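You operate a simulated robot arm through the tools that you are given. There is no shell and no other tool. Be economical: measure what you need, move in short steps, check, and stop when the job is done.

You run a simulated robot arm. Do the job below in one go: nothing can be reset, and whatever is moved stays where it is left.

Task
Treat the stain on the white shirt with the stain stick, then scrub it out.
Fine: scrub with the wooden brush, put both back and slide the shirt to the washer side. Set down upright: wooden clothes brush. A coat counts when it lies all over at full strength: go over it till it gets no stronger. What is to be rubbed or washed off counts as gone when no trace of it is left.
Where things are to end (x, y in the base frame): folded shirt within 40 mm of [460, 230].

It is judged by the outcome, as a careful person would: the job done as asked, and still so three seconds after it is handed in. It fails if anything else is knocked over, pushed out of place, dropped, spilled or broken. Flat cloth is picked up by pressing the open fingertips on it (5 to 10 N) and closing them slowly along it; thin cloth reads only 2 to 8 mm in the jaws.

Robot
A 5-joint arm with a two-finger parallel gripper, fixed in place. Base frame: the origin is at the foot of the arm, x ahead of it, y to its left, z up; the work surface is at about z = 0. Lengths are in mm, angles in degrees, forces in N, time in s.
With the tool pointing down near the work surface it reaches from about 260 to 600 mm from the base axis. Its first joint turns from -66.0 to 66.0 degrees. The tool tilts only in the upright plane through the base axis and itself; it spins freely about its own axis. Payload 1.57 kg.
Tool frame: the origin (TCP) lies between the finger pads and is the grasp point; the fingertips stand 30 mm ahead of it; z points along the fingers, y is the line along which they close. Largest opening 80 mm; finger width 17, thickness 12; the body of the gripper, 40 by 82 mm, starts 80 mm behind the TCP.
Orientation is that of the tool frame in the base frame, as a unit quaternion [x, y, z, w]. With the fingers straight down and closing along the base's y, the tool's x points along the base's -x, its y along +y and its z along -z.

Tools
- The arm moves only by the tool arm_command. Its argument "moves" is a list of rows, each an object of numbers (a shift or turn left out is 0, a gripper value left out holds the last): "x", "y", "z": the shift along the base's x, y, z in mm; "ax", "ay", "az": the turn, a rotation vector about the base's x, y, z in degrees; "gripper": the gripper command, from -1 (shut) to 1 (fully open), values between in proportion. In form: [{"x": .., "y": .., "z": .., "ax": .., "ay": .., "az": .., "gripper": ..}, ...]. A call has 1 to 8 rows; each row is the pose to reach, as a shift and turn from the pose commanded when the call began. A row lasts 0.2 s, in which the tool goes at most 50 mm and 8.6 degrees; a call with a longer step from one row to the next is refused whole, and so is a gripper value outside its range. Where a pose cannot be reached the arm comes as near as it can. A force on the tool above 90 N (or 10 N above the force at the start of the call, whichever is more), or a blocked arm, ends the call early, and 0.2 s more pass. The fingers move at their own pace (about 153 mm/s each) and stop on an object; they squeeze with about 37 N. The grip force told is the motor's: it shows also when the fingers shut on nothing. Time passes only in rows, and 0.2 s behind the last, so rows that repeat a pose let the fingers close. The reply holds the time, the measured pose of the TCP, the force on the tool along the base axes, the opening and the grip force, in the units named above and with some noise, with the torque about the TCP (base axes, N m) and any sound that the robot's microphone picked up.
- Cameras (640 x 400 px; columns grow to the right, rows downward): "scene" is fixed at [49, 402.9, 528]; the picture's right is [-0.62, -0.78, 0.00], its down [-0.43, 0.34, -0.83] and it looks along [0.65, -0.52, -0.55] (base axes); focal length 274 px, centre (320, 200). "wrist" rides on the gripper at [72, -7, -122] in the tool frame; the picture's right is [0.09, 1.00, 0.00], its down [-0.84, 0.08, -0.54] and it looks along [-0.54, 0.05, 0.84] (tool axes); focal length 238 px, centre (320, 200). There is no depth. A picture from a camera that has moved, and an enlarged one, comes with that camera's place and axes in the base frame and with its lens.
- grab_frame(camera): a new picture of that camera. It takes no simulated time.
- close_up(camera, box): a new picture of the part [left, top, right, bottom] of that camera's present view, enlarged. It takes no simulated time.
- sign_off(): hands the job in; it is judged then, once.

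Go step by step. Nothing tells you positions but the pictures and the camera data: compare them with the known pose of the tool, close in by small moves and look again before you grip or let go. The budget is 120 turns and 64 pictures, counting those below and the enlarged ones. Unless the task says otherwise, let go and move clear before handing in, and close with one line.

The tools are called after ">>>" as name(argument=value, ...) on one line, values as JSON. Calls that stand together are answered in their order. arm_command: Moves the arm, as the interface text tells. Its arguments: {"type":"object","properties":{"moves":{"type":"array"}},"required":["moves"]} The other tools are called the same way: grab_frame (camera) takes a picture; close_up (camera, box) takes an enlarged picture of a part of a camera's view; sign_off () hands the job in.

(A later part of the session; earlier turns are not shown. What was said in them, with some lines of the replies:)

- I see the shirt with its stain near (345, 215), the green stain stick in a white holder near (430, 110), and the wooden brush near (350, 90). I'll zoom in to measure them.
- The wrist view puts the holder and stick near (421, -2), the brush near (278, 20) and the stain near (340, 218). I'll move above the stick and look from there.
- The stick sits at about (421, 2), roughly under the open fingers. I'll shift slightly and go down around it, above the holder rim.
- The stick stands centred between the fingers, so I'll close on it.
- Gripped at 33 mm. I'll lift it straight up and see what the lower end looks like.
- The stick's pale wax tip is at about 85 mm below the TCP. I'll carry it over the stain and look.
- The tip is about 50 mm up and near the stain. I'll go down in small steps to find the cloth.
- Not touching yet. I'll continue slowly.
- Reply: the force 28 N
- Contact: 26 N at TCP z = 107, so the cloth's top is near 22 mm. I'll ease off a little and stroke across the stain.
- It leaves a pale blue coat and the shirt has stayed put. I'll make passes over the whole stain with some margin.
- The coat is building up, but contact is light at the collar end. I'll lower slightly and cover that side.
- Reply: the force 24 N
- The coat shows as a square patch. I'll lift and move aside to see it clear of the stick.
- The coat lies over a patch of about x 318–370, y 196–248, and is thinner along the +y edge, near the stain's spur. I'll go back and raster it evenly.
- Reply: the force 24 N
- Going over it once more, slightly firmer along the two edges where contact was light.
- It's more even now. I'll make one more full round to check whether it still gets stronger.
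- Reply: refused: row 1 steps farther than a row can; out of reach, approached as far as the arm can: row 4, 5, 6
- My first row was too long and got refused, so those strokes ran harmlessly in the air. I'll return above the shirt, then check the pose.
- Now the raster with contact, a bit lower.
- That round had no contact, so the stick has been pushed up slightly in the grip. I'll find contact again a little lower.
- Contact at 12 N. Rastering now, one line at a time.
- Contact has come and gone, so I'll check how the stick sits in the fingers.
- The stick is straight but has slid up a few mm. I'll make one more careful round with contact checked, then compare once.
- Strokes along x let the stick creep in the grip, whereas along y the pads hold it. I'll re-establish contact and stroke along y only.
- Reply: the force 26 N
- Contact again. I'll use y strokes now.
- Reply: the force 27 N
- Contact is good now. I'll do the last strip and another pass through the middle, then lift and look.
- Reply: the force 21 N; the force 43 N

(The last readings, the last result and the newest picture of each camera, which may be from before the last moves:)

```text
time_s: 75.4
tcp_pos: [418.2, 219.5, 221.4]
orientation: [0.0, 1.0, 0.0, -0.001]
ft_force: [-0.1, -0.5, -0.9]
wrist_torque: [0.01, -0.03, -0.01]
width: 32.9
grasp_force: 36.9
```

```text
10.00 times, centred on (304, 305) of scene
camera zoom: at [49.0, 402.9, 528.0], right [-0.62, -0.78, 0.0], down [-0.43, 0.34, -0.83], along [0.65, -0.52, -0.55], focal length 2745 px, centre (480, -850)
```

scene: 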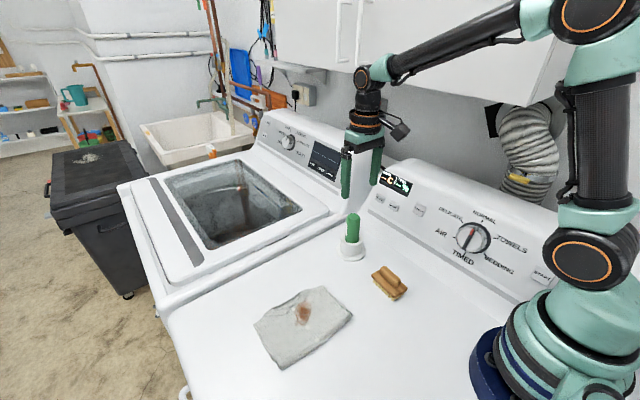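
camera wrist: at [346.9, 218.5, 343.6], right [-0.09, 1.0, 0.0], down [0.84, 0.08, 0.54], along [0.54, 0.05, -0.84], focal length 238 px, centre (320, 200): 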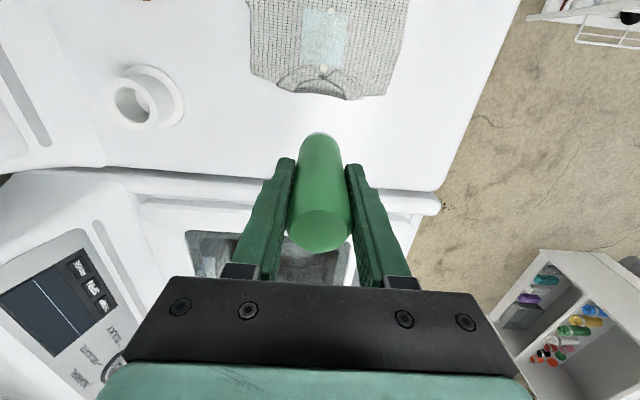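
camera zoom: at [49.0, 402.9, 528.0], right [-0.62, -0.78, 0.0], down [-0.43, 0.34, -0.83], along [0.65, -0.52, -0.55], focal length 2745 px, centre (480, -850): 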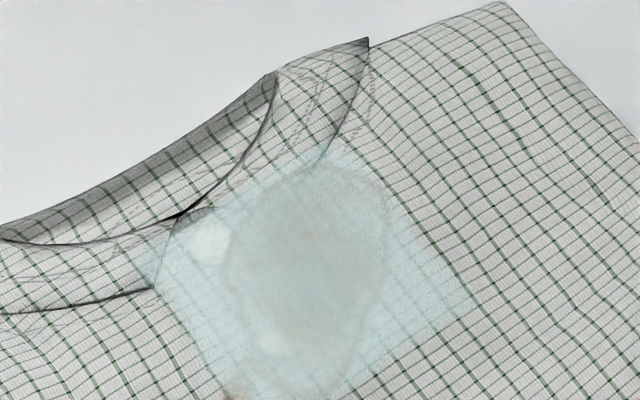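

The coat no longer changes, so it's at full strength. I'll carry the stick back over its holder and check the alignment.

>>> arm_command(moves=[{"y": -36}, {"y": -72}, {"y": -108}, {"y": -144}, {"y": -180}, {"x": 2.5, "y": -216.5}, {"x": 2.5, "y": -216.5, "z": -40}, {"x": 2.5, "y": -216.5, "z": -70}])

>>> close_up(camera="scene", box=[290, 150, 418, 270])

>>> close_up(camera="wrist", box=[220, 60, 420, 260])

```text
time_s: 77.2
tcp_pos: [419.4, 0.9, 151.1]
orientation: [0.001, 1.0, 0.0, 0.0]
ft_force: [0.0, 0.2, -1.0]
wrist_torque: [0.01, 0.01, -0.03]
width: 33.1
grasp_force: 37.1
```

```text
3.33 times, centred on (354, 210) of scene
camera zoom: at [49.0, 402.9, 528.0], right [-0.62, -0.78, 0.0], down [-0.43, 0.34, -0.83], along [0.65, -0.52, -0.55], focal length 915 px, centre (207, 167)
```

zoom: 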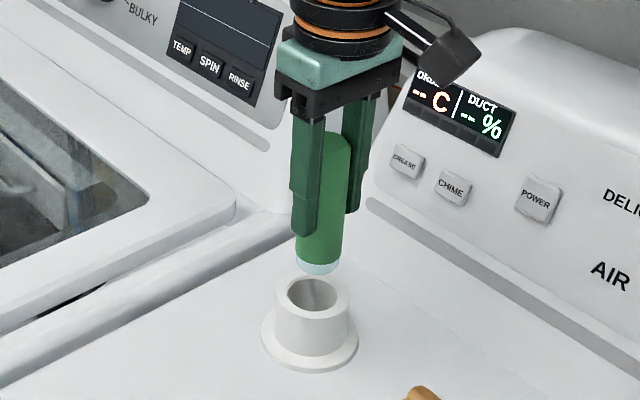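

```text
2.00 times, centred on (320, 160) of wrist
camera zoom: at [348.2, -4.9, 272.2], right [-0.09, 1.0, 0.0], down [0.84, 0.08, 0.54], along [0.54, 0.05, -0.84], focal length 477 px, centre (320, 280)
```

zoom: 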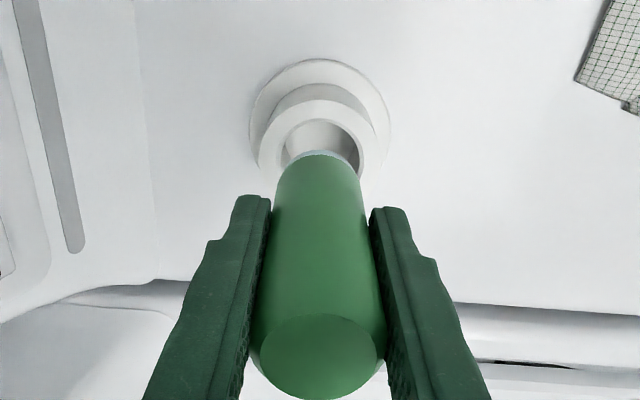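

The stick sits nearly over the cup; I need about +2.5 mm in y. I'll go down to just above the rim and look again.

>>> arm_command(moves=[{"x": 0.5, "y": 2.4}, {"x": 0.5, "y": 2.4, "z": -12}, {"x": 0.5, "y": 2.4, "z": -22}, {"x": 0.5, "y": 2.4, "z": -22}])

>>> close_up(camera="scene", box=[310, 190, 390, 270])

>>> close_up(camera="wrist", box=[260, 60, 380, 180])

```text
time_s: 78.2
tcp_pos: [420.0, 7.0, 128.1]
orientation: [0.001, 1.0, 0.001, 0.0]
ft_force: [0.6, 0.0, -0.5]
wrist_torque: [-0.01, -0.01, 0.0]
width: 32.8
grasp_force: 37.2
```

```text
5.00 times, centred on (350, 230) of scene
camera zoom: at [49.0, 402.9, 528.0], right [-0.62, -0.78, 0.0], down [-0.43, 0.34, -0.83], along [0.65, -0.52, -0.55], focal length 1372 px, centre (170, 50)
```

zoom: 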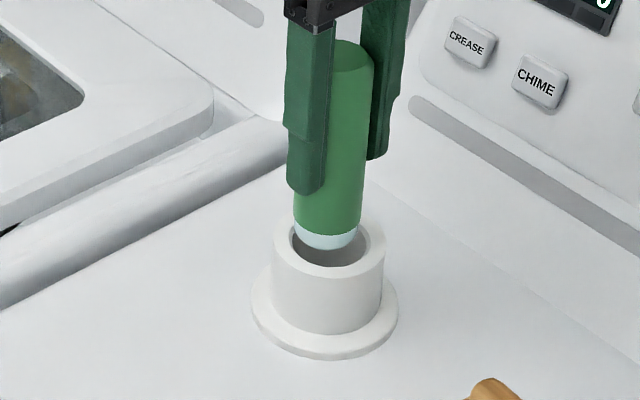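

```text
3.33 times, centred on (320, 120) of wrist
camera zoom: at [349.2, -0.3, 249.5], right [-0.09, 1.0, 0.0], down [0.84, 0.08, 0.54], along [0.54, 0.05, -0.84], focal length 794 px, centre (320, 467)
```

zoom: 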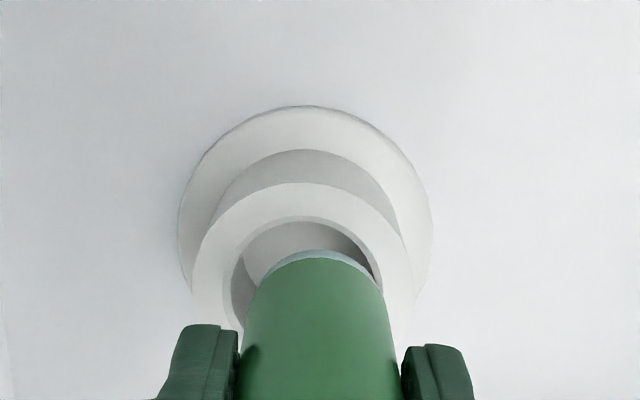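

The stick is about 3 mm too far in +y and slightly in +x. I'll correct that and lower gently.

>>> arm_command(moves=[{"x": -1, "y": -2.7}, {"x": -1, "y": -2.7, "z": -5}, {"x": -1, "y": -2.7, "z": -10}, {"x": -1, "y": -2.7, "z": -15}, {"x": -1, "y": -2.7, "z": -15}])

>>> close_up(camera="scene", box=[310, 190, 390, 270])

```text
time_s: 79.4
tcp_pos: [418.1, 4.2, 112.9]
orientation: [0.0, 1.0, 0.0, 0.0]
ft_force: [-0.2, 0.1, 0.1]
wrist_torque: [0.01, 0.0, 0.0]
width: 32.9
grasp_force: 37.5
```

```text
5.00 times, centred on (350, 230) of scene
camera zoom: at [49.0, 402.9, 528.0], right [-0.62, -0.78, 0.0], down [-0.43, 0.34, -0.83], along [0.65, -0.52, -0.55], focal length 1372 px, centre (170, 50)
```

zoom: 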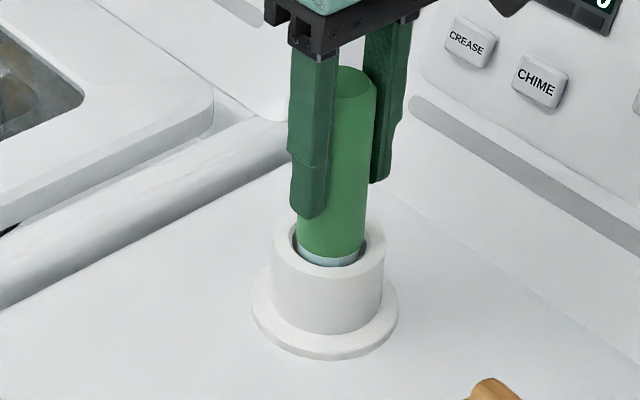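

It's in the mouth of the cup and clear all round. I'll lower further in small steps.

>>> arm_command(moves=[{"z": -5}, {"z": -10}, {"z": -15}, {"z": -20}, {"z": -23}, {"z": -23}])

```text
time_s: 80.8
tcp_pos: [419.9, 4.2, 90.3]
orientation: [0.0, 1.0, 0.0, 0.0]
ft_force: [-0.2, -0.5, -0.3]
wrist_torque: [-0.07, 0.0, 0.0]
width: 33.1
grasp_force: 36.9
```

>>> arm_command(moves=[{"z": -2}, {"z": -4}, {"z": -6}, {"z": -8}, {"z": -8}])

>>> close_up(camera="scene", box=[310, 190, 390, 270])

```text
time_s: 82.0
tcp_pos: [419.3, 3.2, 82.9]
orientation: [0.0, 1.0, 0.0, 0.0]
ft_force: [0.5, 0.0, -1.3]
wrist_torque: [-0.01, -0.01, 0.0]
width: 33.0
grasp_force: 37.0
```

```text
5.00 times, centred on (350, 230) of scene
camera zoom: at [49.0, 402.9, 528.0], right [-0.62, -0.78, 0.0], down [-0.43, 0.34, -0.83], along [0.65, -0.52, -0.55], focal length 1372 px, centre (170, 50)
```

zoom: 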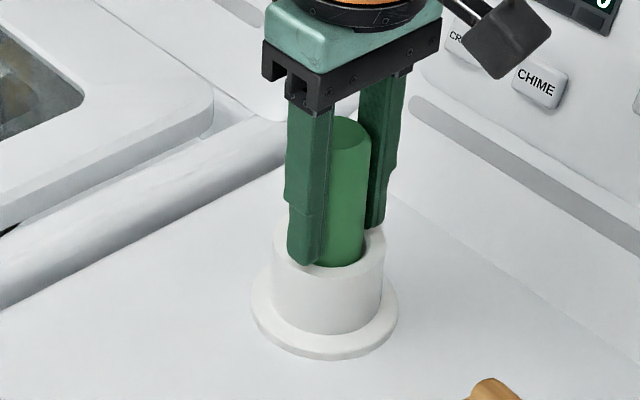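

>>> arm_command(moves=[{"z": -1}, {"z": -2}, {"z": -3}, {"z": -3}])

```text
time_s: 83.0
tcp_pos: [419.6, 3.5, 80.7]
orientation: [0.001, 1.0, 0.001, 0.001]
ft_force: [-11.1, -5.0, 36.6]
wrist_torque: [-0.22, 0.3, -0.06]
width: 32.7
grasp_force: 37.4
```

Firm contact with the cup floor. I'll ease off 1 mm, open the fingers and lift away.

>>> arm_command(moves=[{"z": 1}, {"z": 1, "gripper": 0.2}, {"z": 1, "gripper": 0.6}, {"z": 1, "gripper": 0.8}, {"z": 30, "gripper": 0.8}, {"z": 70, "gripper": 0.8}, {"z": 110, "gripper": 1}, {"z": 140, "gripper": 1}])

>>> grab_frame(camera="scene")

```text
time_s: 84.8
tcp_pos: [419.6, 1.6, 218.9]
orientation: [-0.001, 1.0, 0.0, -0.001]
ft_force: [0.3, 0.7, 0.9]
wrist_torque: [0.04, 0.03, 0.0]
width: 80.2
grasp_force: 0.0
```

```text
25 pictures are left
```

scene: 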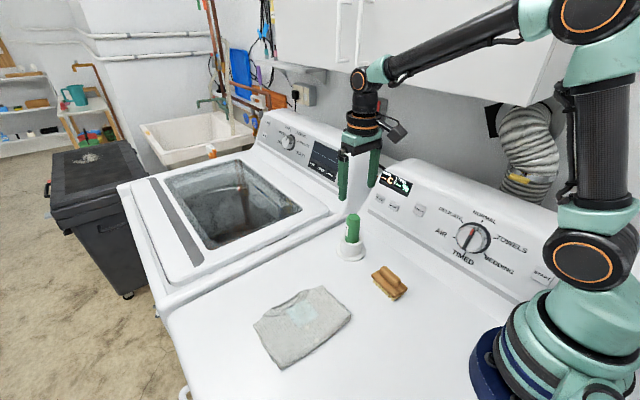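

The stick stands back in its holder. Next I'll move over the brush near (280, 16), turned about -12° to match its handle, and look.

>>> arm_command(moves=[{"x": -35, "y": 4, "az": -4}, {"x": -70, "y": 8, "az": -8}, {"x": -105, "y": 12, "az": -12}, {"x": -138, "y": 14, "az": -12}, {"x": -138, "y": 14, "az": -12, "z": -20}, {"x": -138, "y": 14, "az": -12, "z": -20}])

>>> grab_frame(camera="wrist")

>>> close_up(camera="scene", box=[345, 240, 441, 320])

```text
time_s: 86.2
tcp_pos: [280.7, 19.9, 196.4]
orientation: [0.104, 0.995, 0.0, 0.0]
ft_force: [-0.2, 0.1, -0.9]
wrist_torque: [0.02, -0.01, -0.03]
width: 79.9
grasp_force: 0.1
```

```text
24 pictures are left
camera wrist: at [209.2, 28.0, 318.9], right [0.12, 0.99, 0.0], down [0.83, -0.1, 0.54], along [0.54, -0.06, -0.84], focal length 238 px, centre (320, 200)
```

wrist: 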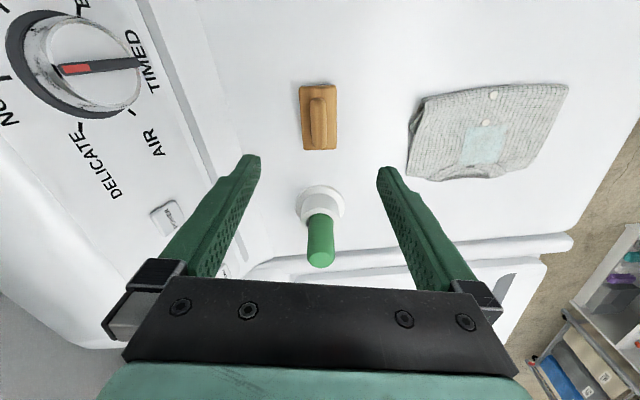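

```text
5.00 times, centred on (393, 280) of scene
camera zoom: at [49.0, 402.9, 528.0], right [-0.62, -0.78, 0.0], down [-0.43, 0.34, -0.83], along [0.65, -0.52, -0.55], focal length 1372 px, centre (-45, -200)
```

zoom: 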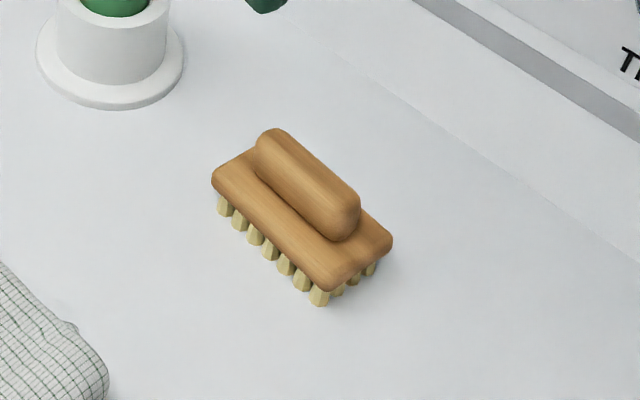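

The handle is aligned with the fingers at about (283, 20). I'll go down with the fingers half open to straddle it and check the height.

>>> arm_command(moves=[{"x": 2.5, "z": -40, "gripper": 0.2}, {"x": 2.5, "z": -80, "gripper": 0.2}, {"x": 2.5, "z": -115, "gripper": 0.2}, {"x": 2.5, "z": -132, "gripper": 0.2}, {"x": 2.5, "z": -132, "gripper": 0.2}])

>>> close_up(camera="scene", box=[345, 220, 441, 310])

```text
time_s: 87.4
tcp_pos: [280.7, 16.7, 65.5]
orientation: [0.105, 0.994, 0.0, 0.0]
ft_force: [-0.6, -0.5, 0.5]
wrist_torque: [0.0, 0.0, 0.02]
width: 47.8
grasp_force: 0.1
```

```text
4.44 times, centred on (393, 265) of scene
camera zoom: at [49.0, 402.9, 528.0], right [-0.62, -0.78, 0.0], down [-0.43, 0.34, -0.83], along [0.65, -0.52, -0.55], focal length 1220 px, centre (-4, -89)
```

zoom: 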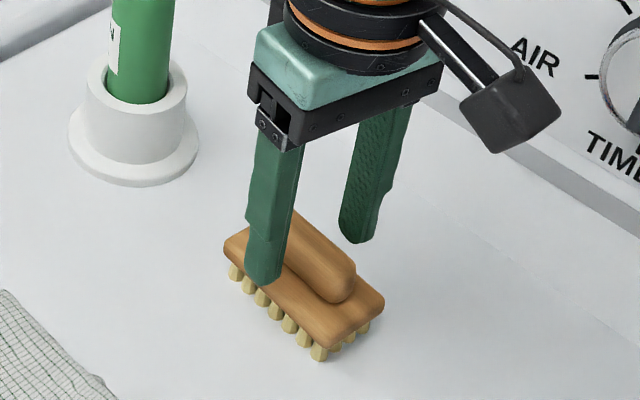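

>>> arm_command(moves=[{"z": -4}, {"z": -7}, {"z": -9}, {"z": -10}, {"z": -10}])

>>> close_up(camera="wrist", box=[240, 90, 400, 230])

```text
time_s: 88.6
tcp_pos: [285.1, 18.6, 56.9]
orientation: [0.104, 0.995, 0.0, -0.001]
ft_force: [0.1, -0.5, -0.3]
wrist_torque: [-0.01, -0.01, -0.03]
width: 47.9
grasp_force: 0.0
```

```text
2.86 times, centred on (320, 160) of wrist
camera zoom: at [213.0, 26.3, 178.5], right [0.12, 0.99, 0.0], down [0.83, -0.1, 0.54], along [0.54, -0.06, -0.84], focal length 681 px, centre (320, 314)
```

zoom: 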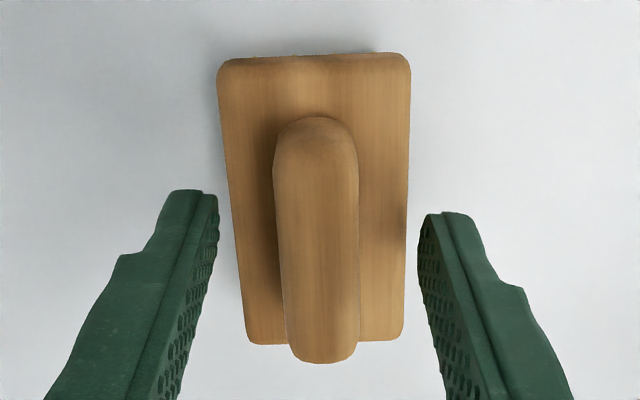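

The handle is centred between the fingers, so I'll close on it.

>>> arm_command(moves=[{"gripper": -0.3}, {"gripper": -1}, {"gripper": -1}, {"gripper": -1}])

>>> close_up(camera="scene", box=[345, 220, 441, 310])

```text
time_s: 89.6
tcp_pos: [282.2, 17.8, 58.0]
orientation: [0.104, 0.995, 0.001, 0.0]
ft_force: [0.5, 0.8, -0.8]
wrist_torque: [-0.01, 0.03, 0.0]
width: 17.1
grasp_force: 31.8
```

```text
4.44 times, centred on (393, 265) of scene
camera zoom: at [49.0, 402.9, 528.0], right [-0.62, -0.78, 0.0], down [-0.43, 0.34, -0.83], along [0.65, -0.52, -0.55], focal length 1220 px, centre (-4, -89)
```

zoom: 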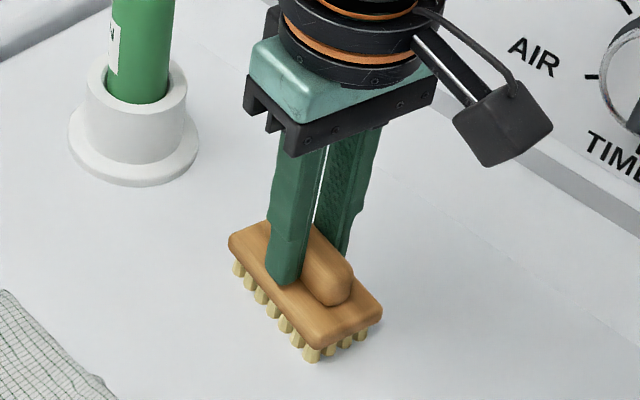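

Gripped at 17 mm. I'll lift the brush and carry it over the stain.

>>> arm_command(moves=[{"z": 20}, {"z": 50}, {"z": 75}, {"x": 12, "y": 40, "z": 75}, {"x": 24, "y": 80, "z": 75}, {"x": 36, "y": 120, "z": 75}, {"x": 48, "y": 160, "z": 75}, {"x": 60, "y": 200, "z": 75}])

>>> close_up(camera="scene", box=[230, 190, 390, 350])

```text
time_s: 91.4
tcp_pos: [342.8, 219.8, 133.7]
orientation: [0.106, 0.994, 0.0, 0.001]
ft_force: [0.3, 0.6, -1.2]
wrist_torque: [-0.03, 0.0, 0.01]
width: 17.2
grasp_force: 32.0
```

```text
2.50 times, centred on (310, 270) of scene
camera zoom: at [49.0, 402.9, 528.0], right [-0.62, -0.78, 0.0], down [-0.43, 0.34, -0.83], along [0.65, -0.52, -0.55], focal length 686 px, centre (345, 25)
```

zoom: 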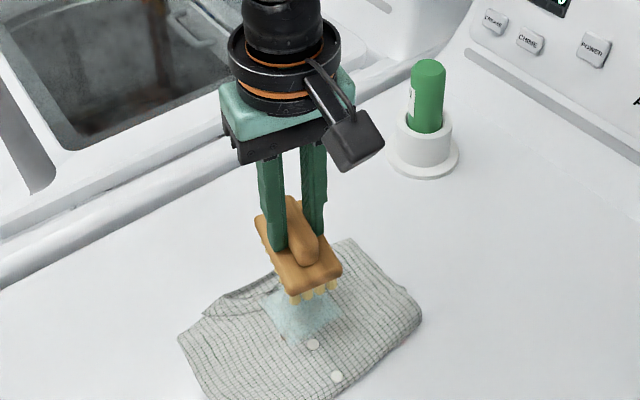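

The brush hangs level. I'll lower it onto the stain in small steps.

>>> arm_command(moves=[{"z": -20}, {"z": -40}, {"z": -48}, {"z": -50}, {"z": -52}, {"z": -54}, {"z": -54}])

```text
time_s: 93.0
tcp_pos: [344.5, 219.4, 79.5]
orientation: [0.104, 0.995, 0.0, 0.001]
ft_force: [-9.9, -1.1, 31.8]
wrist_torque: [-0.08, 0.39, -0.01]
width: 17.3
grasp_force: 31.6
```

Contact at TCP z ≈ 80. I'll ease off slightly and scrub along y.

>>> arm_command(moves=[{"z": 1}, {"z": 1, "y": -15}, {"z": 1, "y": 0}, {"z": 1, "y": 15}, {"z": 1, "y": 0}, {"z": 1, "y": -15}, {"z": 1, "y": 0}, {"z": 1, "y": 15}])

>>> arm_command(moves=[{"y": -15}, {"y": -30}, {"y": -15}, {"y": 0}, {"y": -15}, {"y": -30}, {"y": -15}, {"y": 0}])

>>> close_up(camera="scene", box=[240, 240, 368, 330])

```text
time_s: 94.8
tcp_pos: [344.9, 230.1, 78.5]
orientation: [0.106, 0.994, -0.001, -0.001]
ft_force: [-0.3, -11.8, 21.9]
wrist_torque: [-0.56, -0.52, -0.28]
width: 17.1
grasp_force: 31.7
```

```text
time_s: 96.6
tcp_pos: [344.8, 230.9, 79.5]
orientation: [0.105, 0.994, 0.001, -0.001]
ft_force: [0.4, -18.3, 37.7]
wrist_torque: [-0.83, -0.54, -0.25]
width: 17.4
grasp_force: 32.0
```

```text
4.44 times, centred on (304, 285) of scene
camera zoom: at [48.9, 402.8, 528.1], right [-0.62, -0.78, 0.0], down [-0.43, 0.34, -0.83], along [0.65, -0.52, -0.55], focal length 1220 px, centre (391, -178)
```

zoom: 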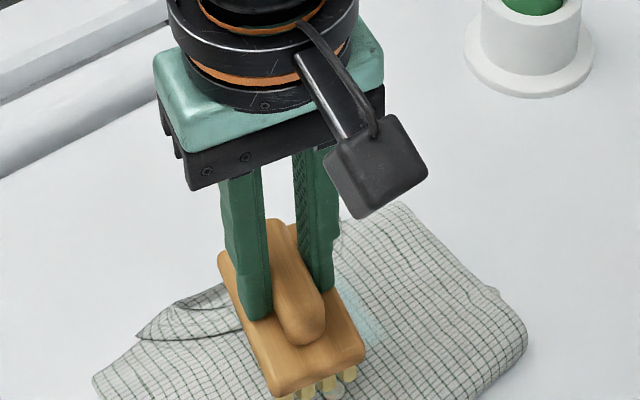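

The coat is coming off and the shirt stays put. I'll scrub at several x offsets.

>>> arm_command(moves=[{"x": -8}, {"x": -8, "y": -15}, {"x": -8, "y": -30}, {"x": -8, "y": -40}, {"x": -8, "y": -25}, {"x": -8, "y": -10}, {"x": -8, "y": 5}, {"x": 0, "y": 5}])

>>> arm_command(moves=[{"x": 8}, {"x": 8, "y": -15}, {"x": 8, "y": -30}, {"x": 8, "y": -45}, {"x": 8, "y": -30}, {"x": 8, "y": -15}, {"x": 8, "y": 0}, {"x": 8, "y": 5}])

>>> arm_command(moves=[{"x": -8}, {"x": -8, "y": -15}, {"x": -8, "y": -30}, {"x": -8, "y": -45}, {"x": -8, "y": -50}, {"x": -8, "y": -35}, {"x": -8, "y": -20}, {"x": -8, "y": 0}])

>>> arm_command(moves=[{"z": 30}, {"x": 30, "z": 70}, {"x": 60, "z": 110}, {"x": 75, "y": -10, "z": 140}, {"x": 75, "y": -10, "z": 140}])

>>> close_up(camera="scene", box=[256, 275, 352, 335])

>>> close_up(camera="wrist", box=[250, 0, 440, 120])

```text
time_s: 98.4
tcp_pos: [342.4, 238.9, 79.8]
orientation: [0.102, 0.995, 0.0, 0.0]
ft_force: [-10.2, 3.7, 20.9]
wrist_torque: [0.21, 0.41, 0.07]
width: 17.2
grasp_force: 32.0
```

```text
time_s: 100.2
tcp_pos: [351.6, 241.5, 78.9]
orientation: [0.105, 0.995, -0.001, 0.0]
ft_force: [2.0, -6.0, 10.8]
wrist_torque: [-0.21, -0.3, -0.09]
width: 17.1
grasp_force: 31.8
```

```text
time_s: 102.0
tcp_pos: [342.5, 243.0, 79.0]
orientation: [0.106, 0.994, 0.0, 0.0]
ft_force: [-0.7, -14.9, 29.4]
wrist_torque: [-0.63, 0.04, 0.04]
width: 17.3
grasp_force: 32.0
```

```text
time_s: 103.2
tcp_pos: [418.1, 231.9, 219.7]
orientation: [0.105, 0.995, 0.0, -0.001]
ft_force: [-0.6, 0.7, -0.9]
wrist_torque: [-0.01, 0.0, -0.03]
width: 17.2
grasp_force: 32.2
```

```text
6.67 times, centred on (304, 305) of scene
camera zoom: at [49.0, 402.9, 528.0], right [-0.62, -0.78, 0.0], down [-0.43, 0.34, -0.83], along [0.65, -0.52, -0.55], focal length 1830 px, centre (427, -500)
```

zoom: 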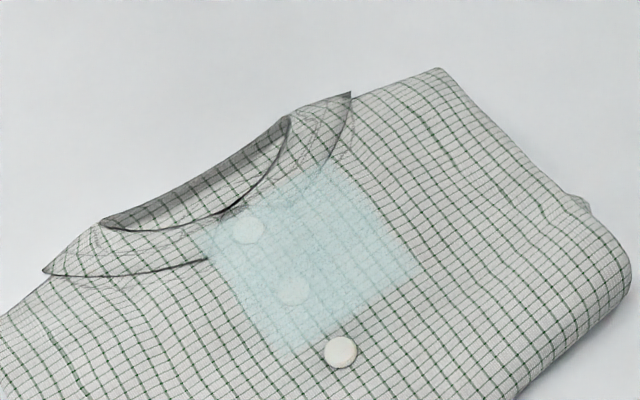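

```text
3.33 times, centred on (345, 60) of wrist
camera zoom: at [346.6, 241.6, 342.1], right [0.12, 0.99, 0.0], down [0.83, -0.1, 0.54], along [0.54, -0.06, -0.84], focal length 794 px, centre (237, 667)
```

zoom: 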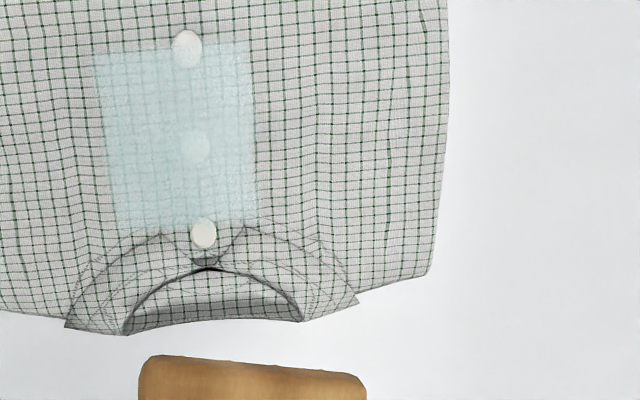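

The stain is gone, with the outline and spur cleared, and the clean coat is left. I'll do one more short scrub round to be sure no trace remains, especially at the spur edge.

>>> arm_command(moves=[{"x": -20, "z": -40}, {"x": -45, "z": -80}, {"x": -75, "z": -115}, {"x": -75, "z": -135}, {"x": -75, "z": -140.3}, {"x": -75, "y": 15, "z": -140.3}, {"x": -75, "y": 28, "z": -140.3}, {"x": -75, "y": 14, "z": -140.3}])

>>> arm_command(moves=[{"y": 14}, {"y": 0}, {"y": -15}, {"y": -30}, {"y": -45}, {"y": -50}, {"y": -35}, {"y": -20}])

>>> arm_command(moves=[{"y": 15}, {"y": 30, "x": -8}, {"y": 15, "x": -8}, {"y": 0, "x": -8}, {"y": -15, "x": -8}, {"y": -30, "x": 0}, {"y": -30, "x": 10}, {"y": -15, "x": 10}])

>>> arm_command(moves=[{"y": 15}, {"y": 30}, {"y": 40}, {"y": 25}, {"y": 10}, {"y": 10, "z": 20}, {"y": 10, "z": 60}, {"y": 10, "z": 90}])

```text
time_s: 105.0
tcp_pos: [343.1, 245.1, 79.3]
orientation: [0.105, 0.995, 0.0, 0.0]
ft_force: [0.0, 1.4, 2.2]
wrist_torque: [0.07, 0.01, -0.03]
width: 17.0
grasp_force: 32.4
```

```text
time_s: 106.8
tcp_pos: [342.4, 227.7, 80.3]
orientation: [0.105, 0.994, -0.001, 0.0]
ft_force: [1.2, -12.5, 24.3]
wrist_torque: [-0.49, -0.15, -0.04]
width: 17.1
grasp_force: 31.7
```

```text
time_s: 108.6
tcp_pos: [354.8, 210.8, 80.0]
orientation: [0.107, 0.994, 0.001, 0.001]
ft_force: [1.6, -25.3, 46.9]
wrist_torque: [-0.93, 0.29, 0.17]
width: 17.2
grasp_force: 31.8
```

```text
time_s: 110.4
tcp_pos: [354.9, 223.0, 169.3]
orientation: [0.104, 0.995, -0.001, 0.0]
ft_force: [-0.8, -0.4, -0.3]
wrist_torque: [-0.01, 0.0, -0.02]
width: 17.0
grasp_force: 32.0
```

Now I'll return the brush to its place near (282, 18).

>>> arm_command(moves=[{"x": -14, "y": -41}, {"x": -28, "y": -82}, {"x": -43, "y": -123}, {"x": -57, "y": -164}, {"x": -72, "y": -205}, {"x": -72, "y": -205, "z": -40}, {"x": -72, "y": -205, "z": -80}, {"x": -72, "y": -205, "z": -100}])

>>> close_up(camera="scene", box=[345, 220, 441, 310])

>>> close_up(camera="scene", box=[256, 275, 352, 335])

```text
time_s: 112.2
tcp_pos: [281.0, 17.6, 67.8]
orientation: [0.104, 0.995, 0.0, 0.0]
ft_force: [0.3, 0.7, -0.7]
wrist_torque: [0.04, 0.0, 0.01]
width: 17.0
grasp_force: 31.9
```

```text
4.44 times, centred on (393, 265) of scene
camera zoom: at [49.0, 402.9, 528.0], right [-0.62, -0.78, 0.0], down [-0.43, 0.34, -0.83], along [0.65, -0.52, -0.55], focal length 1220 px, centre (-4, -89)
```

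zoom: 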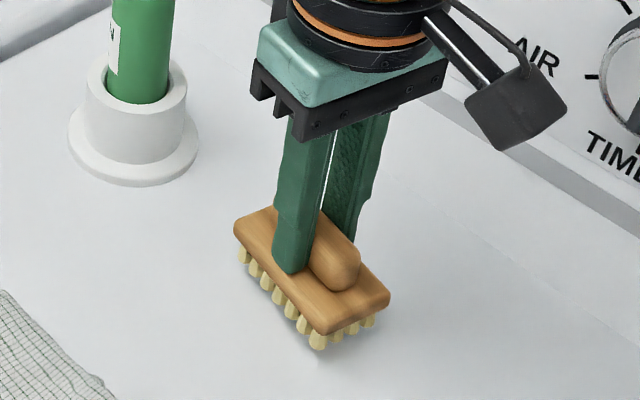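

```text
6.67 times, centred on (304, 305) of scene
camera zoom: at [49.0, 402.9, 528.0], right [-0.62, -0.78, 0.0], down [-0.43, 0.34, -0.83], along [0.65, -0.52, -0.55], focal length 1830 px, centre (427, -500)
```

zoom: 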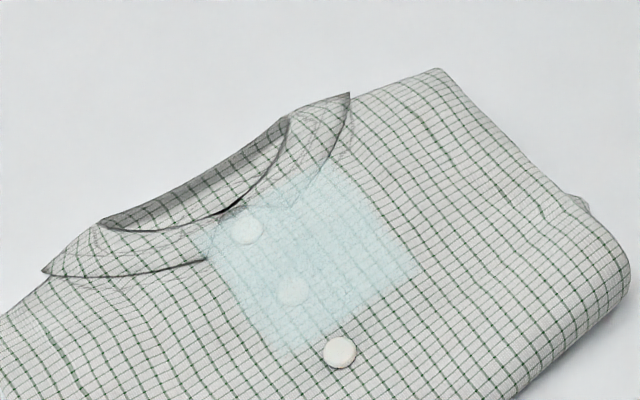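

The shirt is clean with an even coat. I'll lower the brush until it stands.

>>> arm_command(moves=[{"x": 1, "z": -4}, {"x": 1, "z": -7}, {"x": 1, "z": -9}, {"x": 1, "z": -10}, {"x": 1, "z": -10}])

```text
time_s: 113.4
tcp_pos: [282.5, 16.8, 58.4]
orientation: [0.105, 0.994, 0.001, 0.0]
ft_force: [0.6, -0.1, -1.4]
wrist_torque: [-0.02, 0.0, 0.02]
width: 17.1
grasp_force: 31.6
```

>>> arm_command(moves=[{"z": -0.8}, {"z": -1.6}, {"z": -2.4}, {"z": -2.4}])

```text
time_s: 114.4
tcp_pos: [281.9, 17.7, 57.2]
orientation: [0.104, 0.995, 0.0, 0.0]
ft_force: [-1.2, 0.2, 0.3]
wrist_torque: [-0.07, -0.04, 0.03]
width: 17.0
grasp_force: 33.1
```

>>> arm_command(moves=[{"z": -0.7}, {"z": -1.4}, {"z": -1.4}])

```text
time_s: 115.2
tcp_pos: [282.7, 16.4, 55.4]
orientation: [0.105, 0.994, 0.0, 0.001]
ft_force: [-8.5, -0.8, 40.2]
wrist_torque: [-0.15, -0.09, -0.03]
width: 17.0
grasp_force: 31.5
```

The brush is standing firm. I'll ease off, release it slowly and lift clear.

>>> arm_command(moves=[{"z": 1}, {"z": 1, "gripper": -0.4}, {"z": 1, "gripper": -0.1}, {"z": 1, "gripper": 0.1}, {"z": 30, "gripper": 0.1}, {"z": 70, "gripper": 0.1}, {"z": 110, "gripper": 0.3}])

>>> grab_frame(camera="wrist")

```text
time_s: 116.8
tcp_pos: [283.1, 17.6, 165.4]
orientation: [0.104, 0.995, 0.0, -0.001]
ft_force: [0.3, -0.4, -0.3]
wrist_torque: [-0.01, -0.01, 0.0]
width: 52.0
grasp_force: 0.1
```

```text
13 pictures are left
camera wrist: at [211.8, 25.2, 286.9], right [0.12, 0.99, 0.0], down [0.83, -0.1, 0.54], along [0.54, -0.06, -0.84], focal length 238 px, centre (320, 200)
```

wrist: 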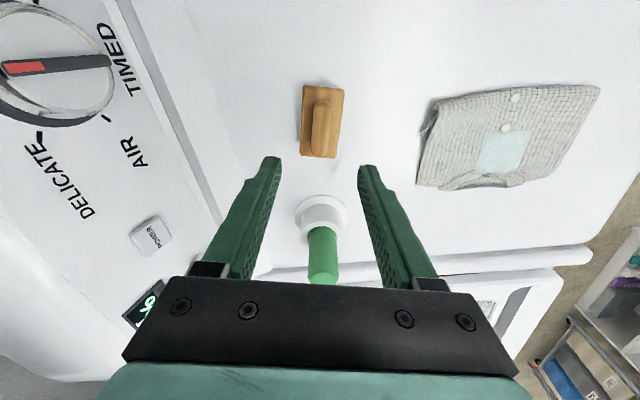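

The stick and brush are back in place and upright. The shirt is about 20 mm thick and holds its shape, so I'll push its hem edge with the wide-open fingers. First I'll get behind it.

>>> arm_command(moves=[{"x": -5, "y": 40, "az": 6, "gripper": 1}, {"x": -10, "y": 80, "az": 12}, {"x": -15, "y": 120, "az": 12}, {"x": -20, "y": 160, "az": 12}, {"x": -28, "y": 207, "az": 12}, {"x": -28, "y": 207, "az": 12, "z": -45}, {"x": -28, "y": 207, "az": 12, "z": -90}, {"x": -28, "y": 207, "az": 12, "z": -90}])

>>> close_up(camera="scene", box=[220, 230, 412, 390])

```text
time_s: 118.6
tcp_pos: [254.5, 223.6, 76.4]
orientation: [0.001, 1.0, 0.0, 0.0]
ft_force: [0.2, 0.1, 0.0]
wrist_torque: [0.02, -0.03, -0.01]
width: 80.0
grasp_force: 0.1
```

```text
2.50 times, centred on (316, 310) of scene
camera zoom: at [49.0, 402.9, 528.0], right [-0.62, -0.78, 0.0], down [-0.43, 0.34, -0.83], along [0.65, -0.52, -0.55], focal length 686 px, centre (330, -75)
```

zoom: 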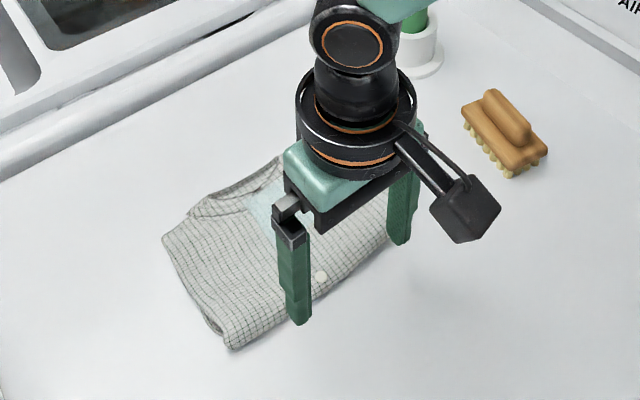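

The fingers are clear behind the hem. I'll go down to just above the surface.

>>> arm_command(moves=[{"z": -15}, {"z": -30}, {"z": -38}, {"z": -38}])

>>> arm_command(moves=[{"x": 4}, {"x": 8}, {"x": 12}, {"x": 16}, {"x": 20}, {"x": 24}, {"x": 28}])

>>> close_up(camera="scene", box=[220, 230, 412, 390])

```text
time_s: 119.6
tcp_pos: [254.3, 224.5, 37.2]
orientation: [0.0, 1.0, 0.0, 0.0]
ft_force: [1.0, -0.5, 0.0]
wrist_torque: [0.0, -0.01, -0.02]
width: 79.9
grasp_force: 0.0
```

```text
time_s: 121.2
tcp_pos: [282.0, 224.0, 36.0]
orientation: [0.0, 1.0, 0.0, 0.0]
ft_force: [-1.6, 0.1, 1.1]
wrist_torque: [0.05, 0.04, 0.02]
width: 80.0
grasp_force: 0.1
```

```text
2.50 times, centred on (316, 310) of scene
camera zoom: at [49.0, 402.9, 528.0], right [-0.62, -0.78, 0.0], down [-0.43, 0.34, -0.83], along [0.65, -0.52, -0.55], focal length 686 px, centre (330, -75)
```

zoom: 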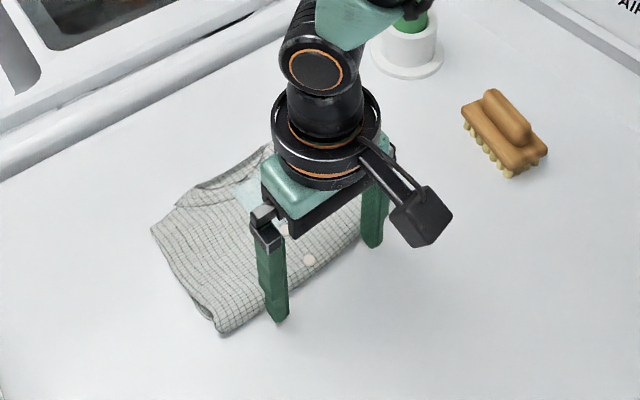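

The shirt slides as one piece with very little force. I'll keep pushing and check for turning.

>>> arm_command(moves=[{"x": 8}, {"x": 16}, {"x": 24}, {"x": 32}, {"x": 40}, {"x": 48}, {"x": 56}, {"x": 62}])

>>> grab_frame(camera="scene")

```text
time_s: 123.0
tcp_pos: [344.0, 224.7, 37.1]
orientation: [0.0, 1.0, 0.0, 0.0]
ft_force: [-0.8, 0.3, -0.3]
wrist_torque: [-0.01, 0.03, -0.01]
width: 79.8
grasp_force: 0.1
```

```text
10 pictures are left
```

scene: 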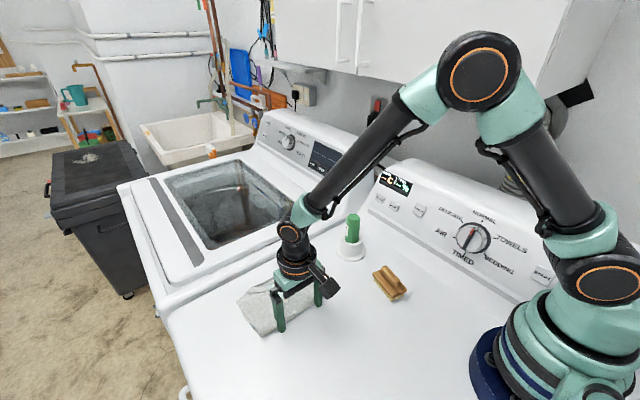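

It's sliding straight. I'll push the last 42 mm and then back away to look.

>>> arm_command(moves=[{"x": 8}, {"x": 16}, {"x": 24}, {"x": 32}, {"x": 38}, {"x": 42}])

>>> arm_command(moves=[{"x": -10}, {"x": -20}, {"x": -30, "z": 20}, {"x": -40, "z": 60}, {"x": -50, "z": 100}, {"x": -60, "z": 145}, {"x": -60, "z": 190}, {"x": -60, "z": 235}])

>>> grab_frame(camera="wrist")

>>> grab_frame(camera="scene")

```text
time_s: 124.4
tcp_pos: [387.0, 224.9, 37.4]
orientation: [0.0, 1.0, 0.0, 0.001]
ft_force: [-1.8, 0.3, 1.7]
wrist_torque: [-0.01, 0.04, 0.05]
width: 79.7
grasp_force: 0.1
```

```text
time_s: 126.2
tcp_pos: [327.0, 227.5, 272.5]
orientation: [0.001, 1.0, 0.0, 0.001]
ft_force: [-0.5, -0.3, -0.6]
wrist_torque: [-0.02, -0.01, 0.01]
width: 80.0
grasp_force: 0.1
```

```text
9 pictures are left
camera wrist: at [256.2, 219.7, 394.0], right [-0.09, 1.0, 0.0], down [0.84, 0.08, 0.54], along [0.54, 0.05, -0.84], focal length 238 px, centre (320, 200)
```

wrist: 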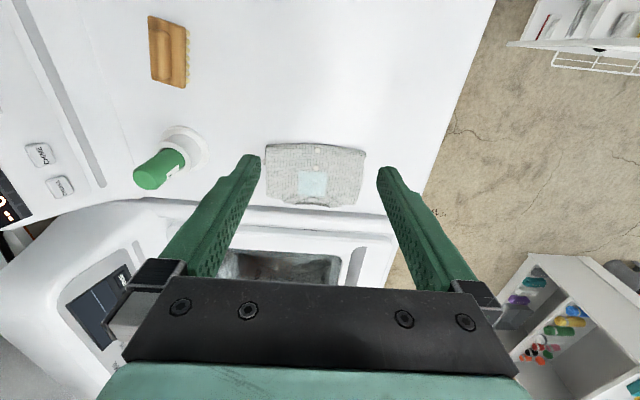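

```text
8 pictures are left
```

scene: 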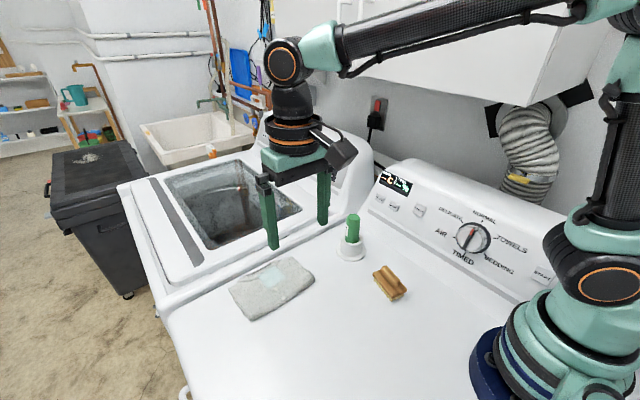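

The shirt now lies centred near (457, 228) on the dryer. I'll take final close looks at the shirt, stick and brush.

>>> close_up(camera="scene", box=[220, 245, 330, 325])

>>> close_up(camera="scene", box=[320, 200, 420, 310])

```text
5.00 times, centred on (275, 285) of scene
camera zoom: at [49.0, 402.9, 528.0], right [-0.62, -0.78, 0.0], down [-0.43, 0.34, -0.83], along [0.65, -0.52, -0.55], focal length 1372 px, centre (545, -225)
```

zoom: 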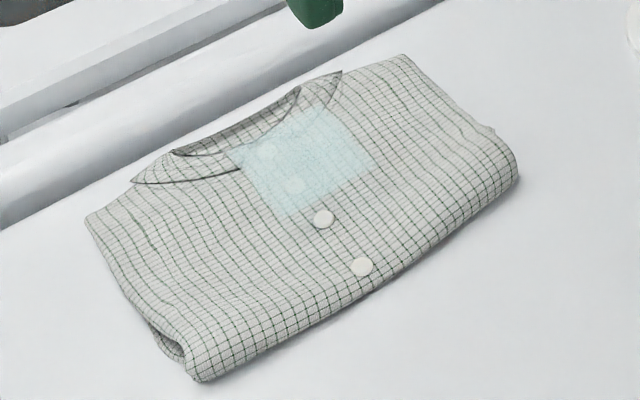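

```text
3.64 times, centred on (370, 255) of scene
camera zoom: at [49.0, 402.9, 528.0], right [-0.62, -0.78, 0.0], down [-0.43, 0.34, -0.83], along [0.65, -0.52, -0.55], focal length 998 px, centre (138, 0)
```

zoom: 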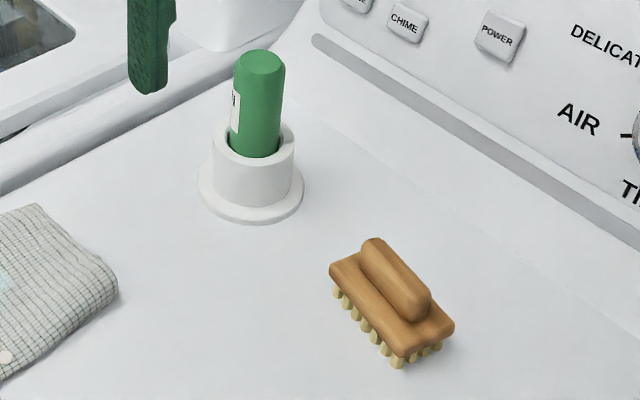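

The stain is gone under an even coat, the stick and brush are back upright, and the shirt lies at its target with the arm clear. I'm handing it in.

>>> sign_off()

```text
The job is handed in.
```

The stain on the shirt was coated with the stain stick and scrubbed until no trace showed. The stick is back in its holder, the brush stands upright in its place, and the shirt lies at about (457, 228), near its target of (460, 230).
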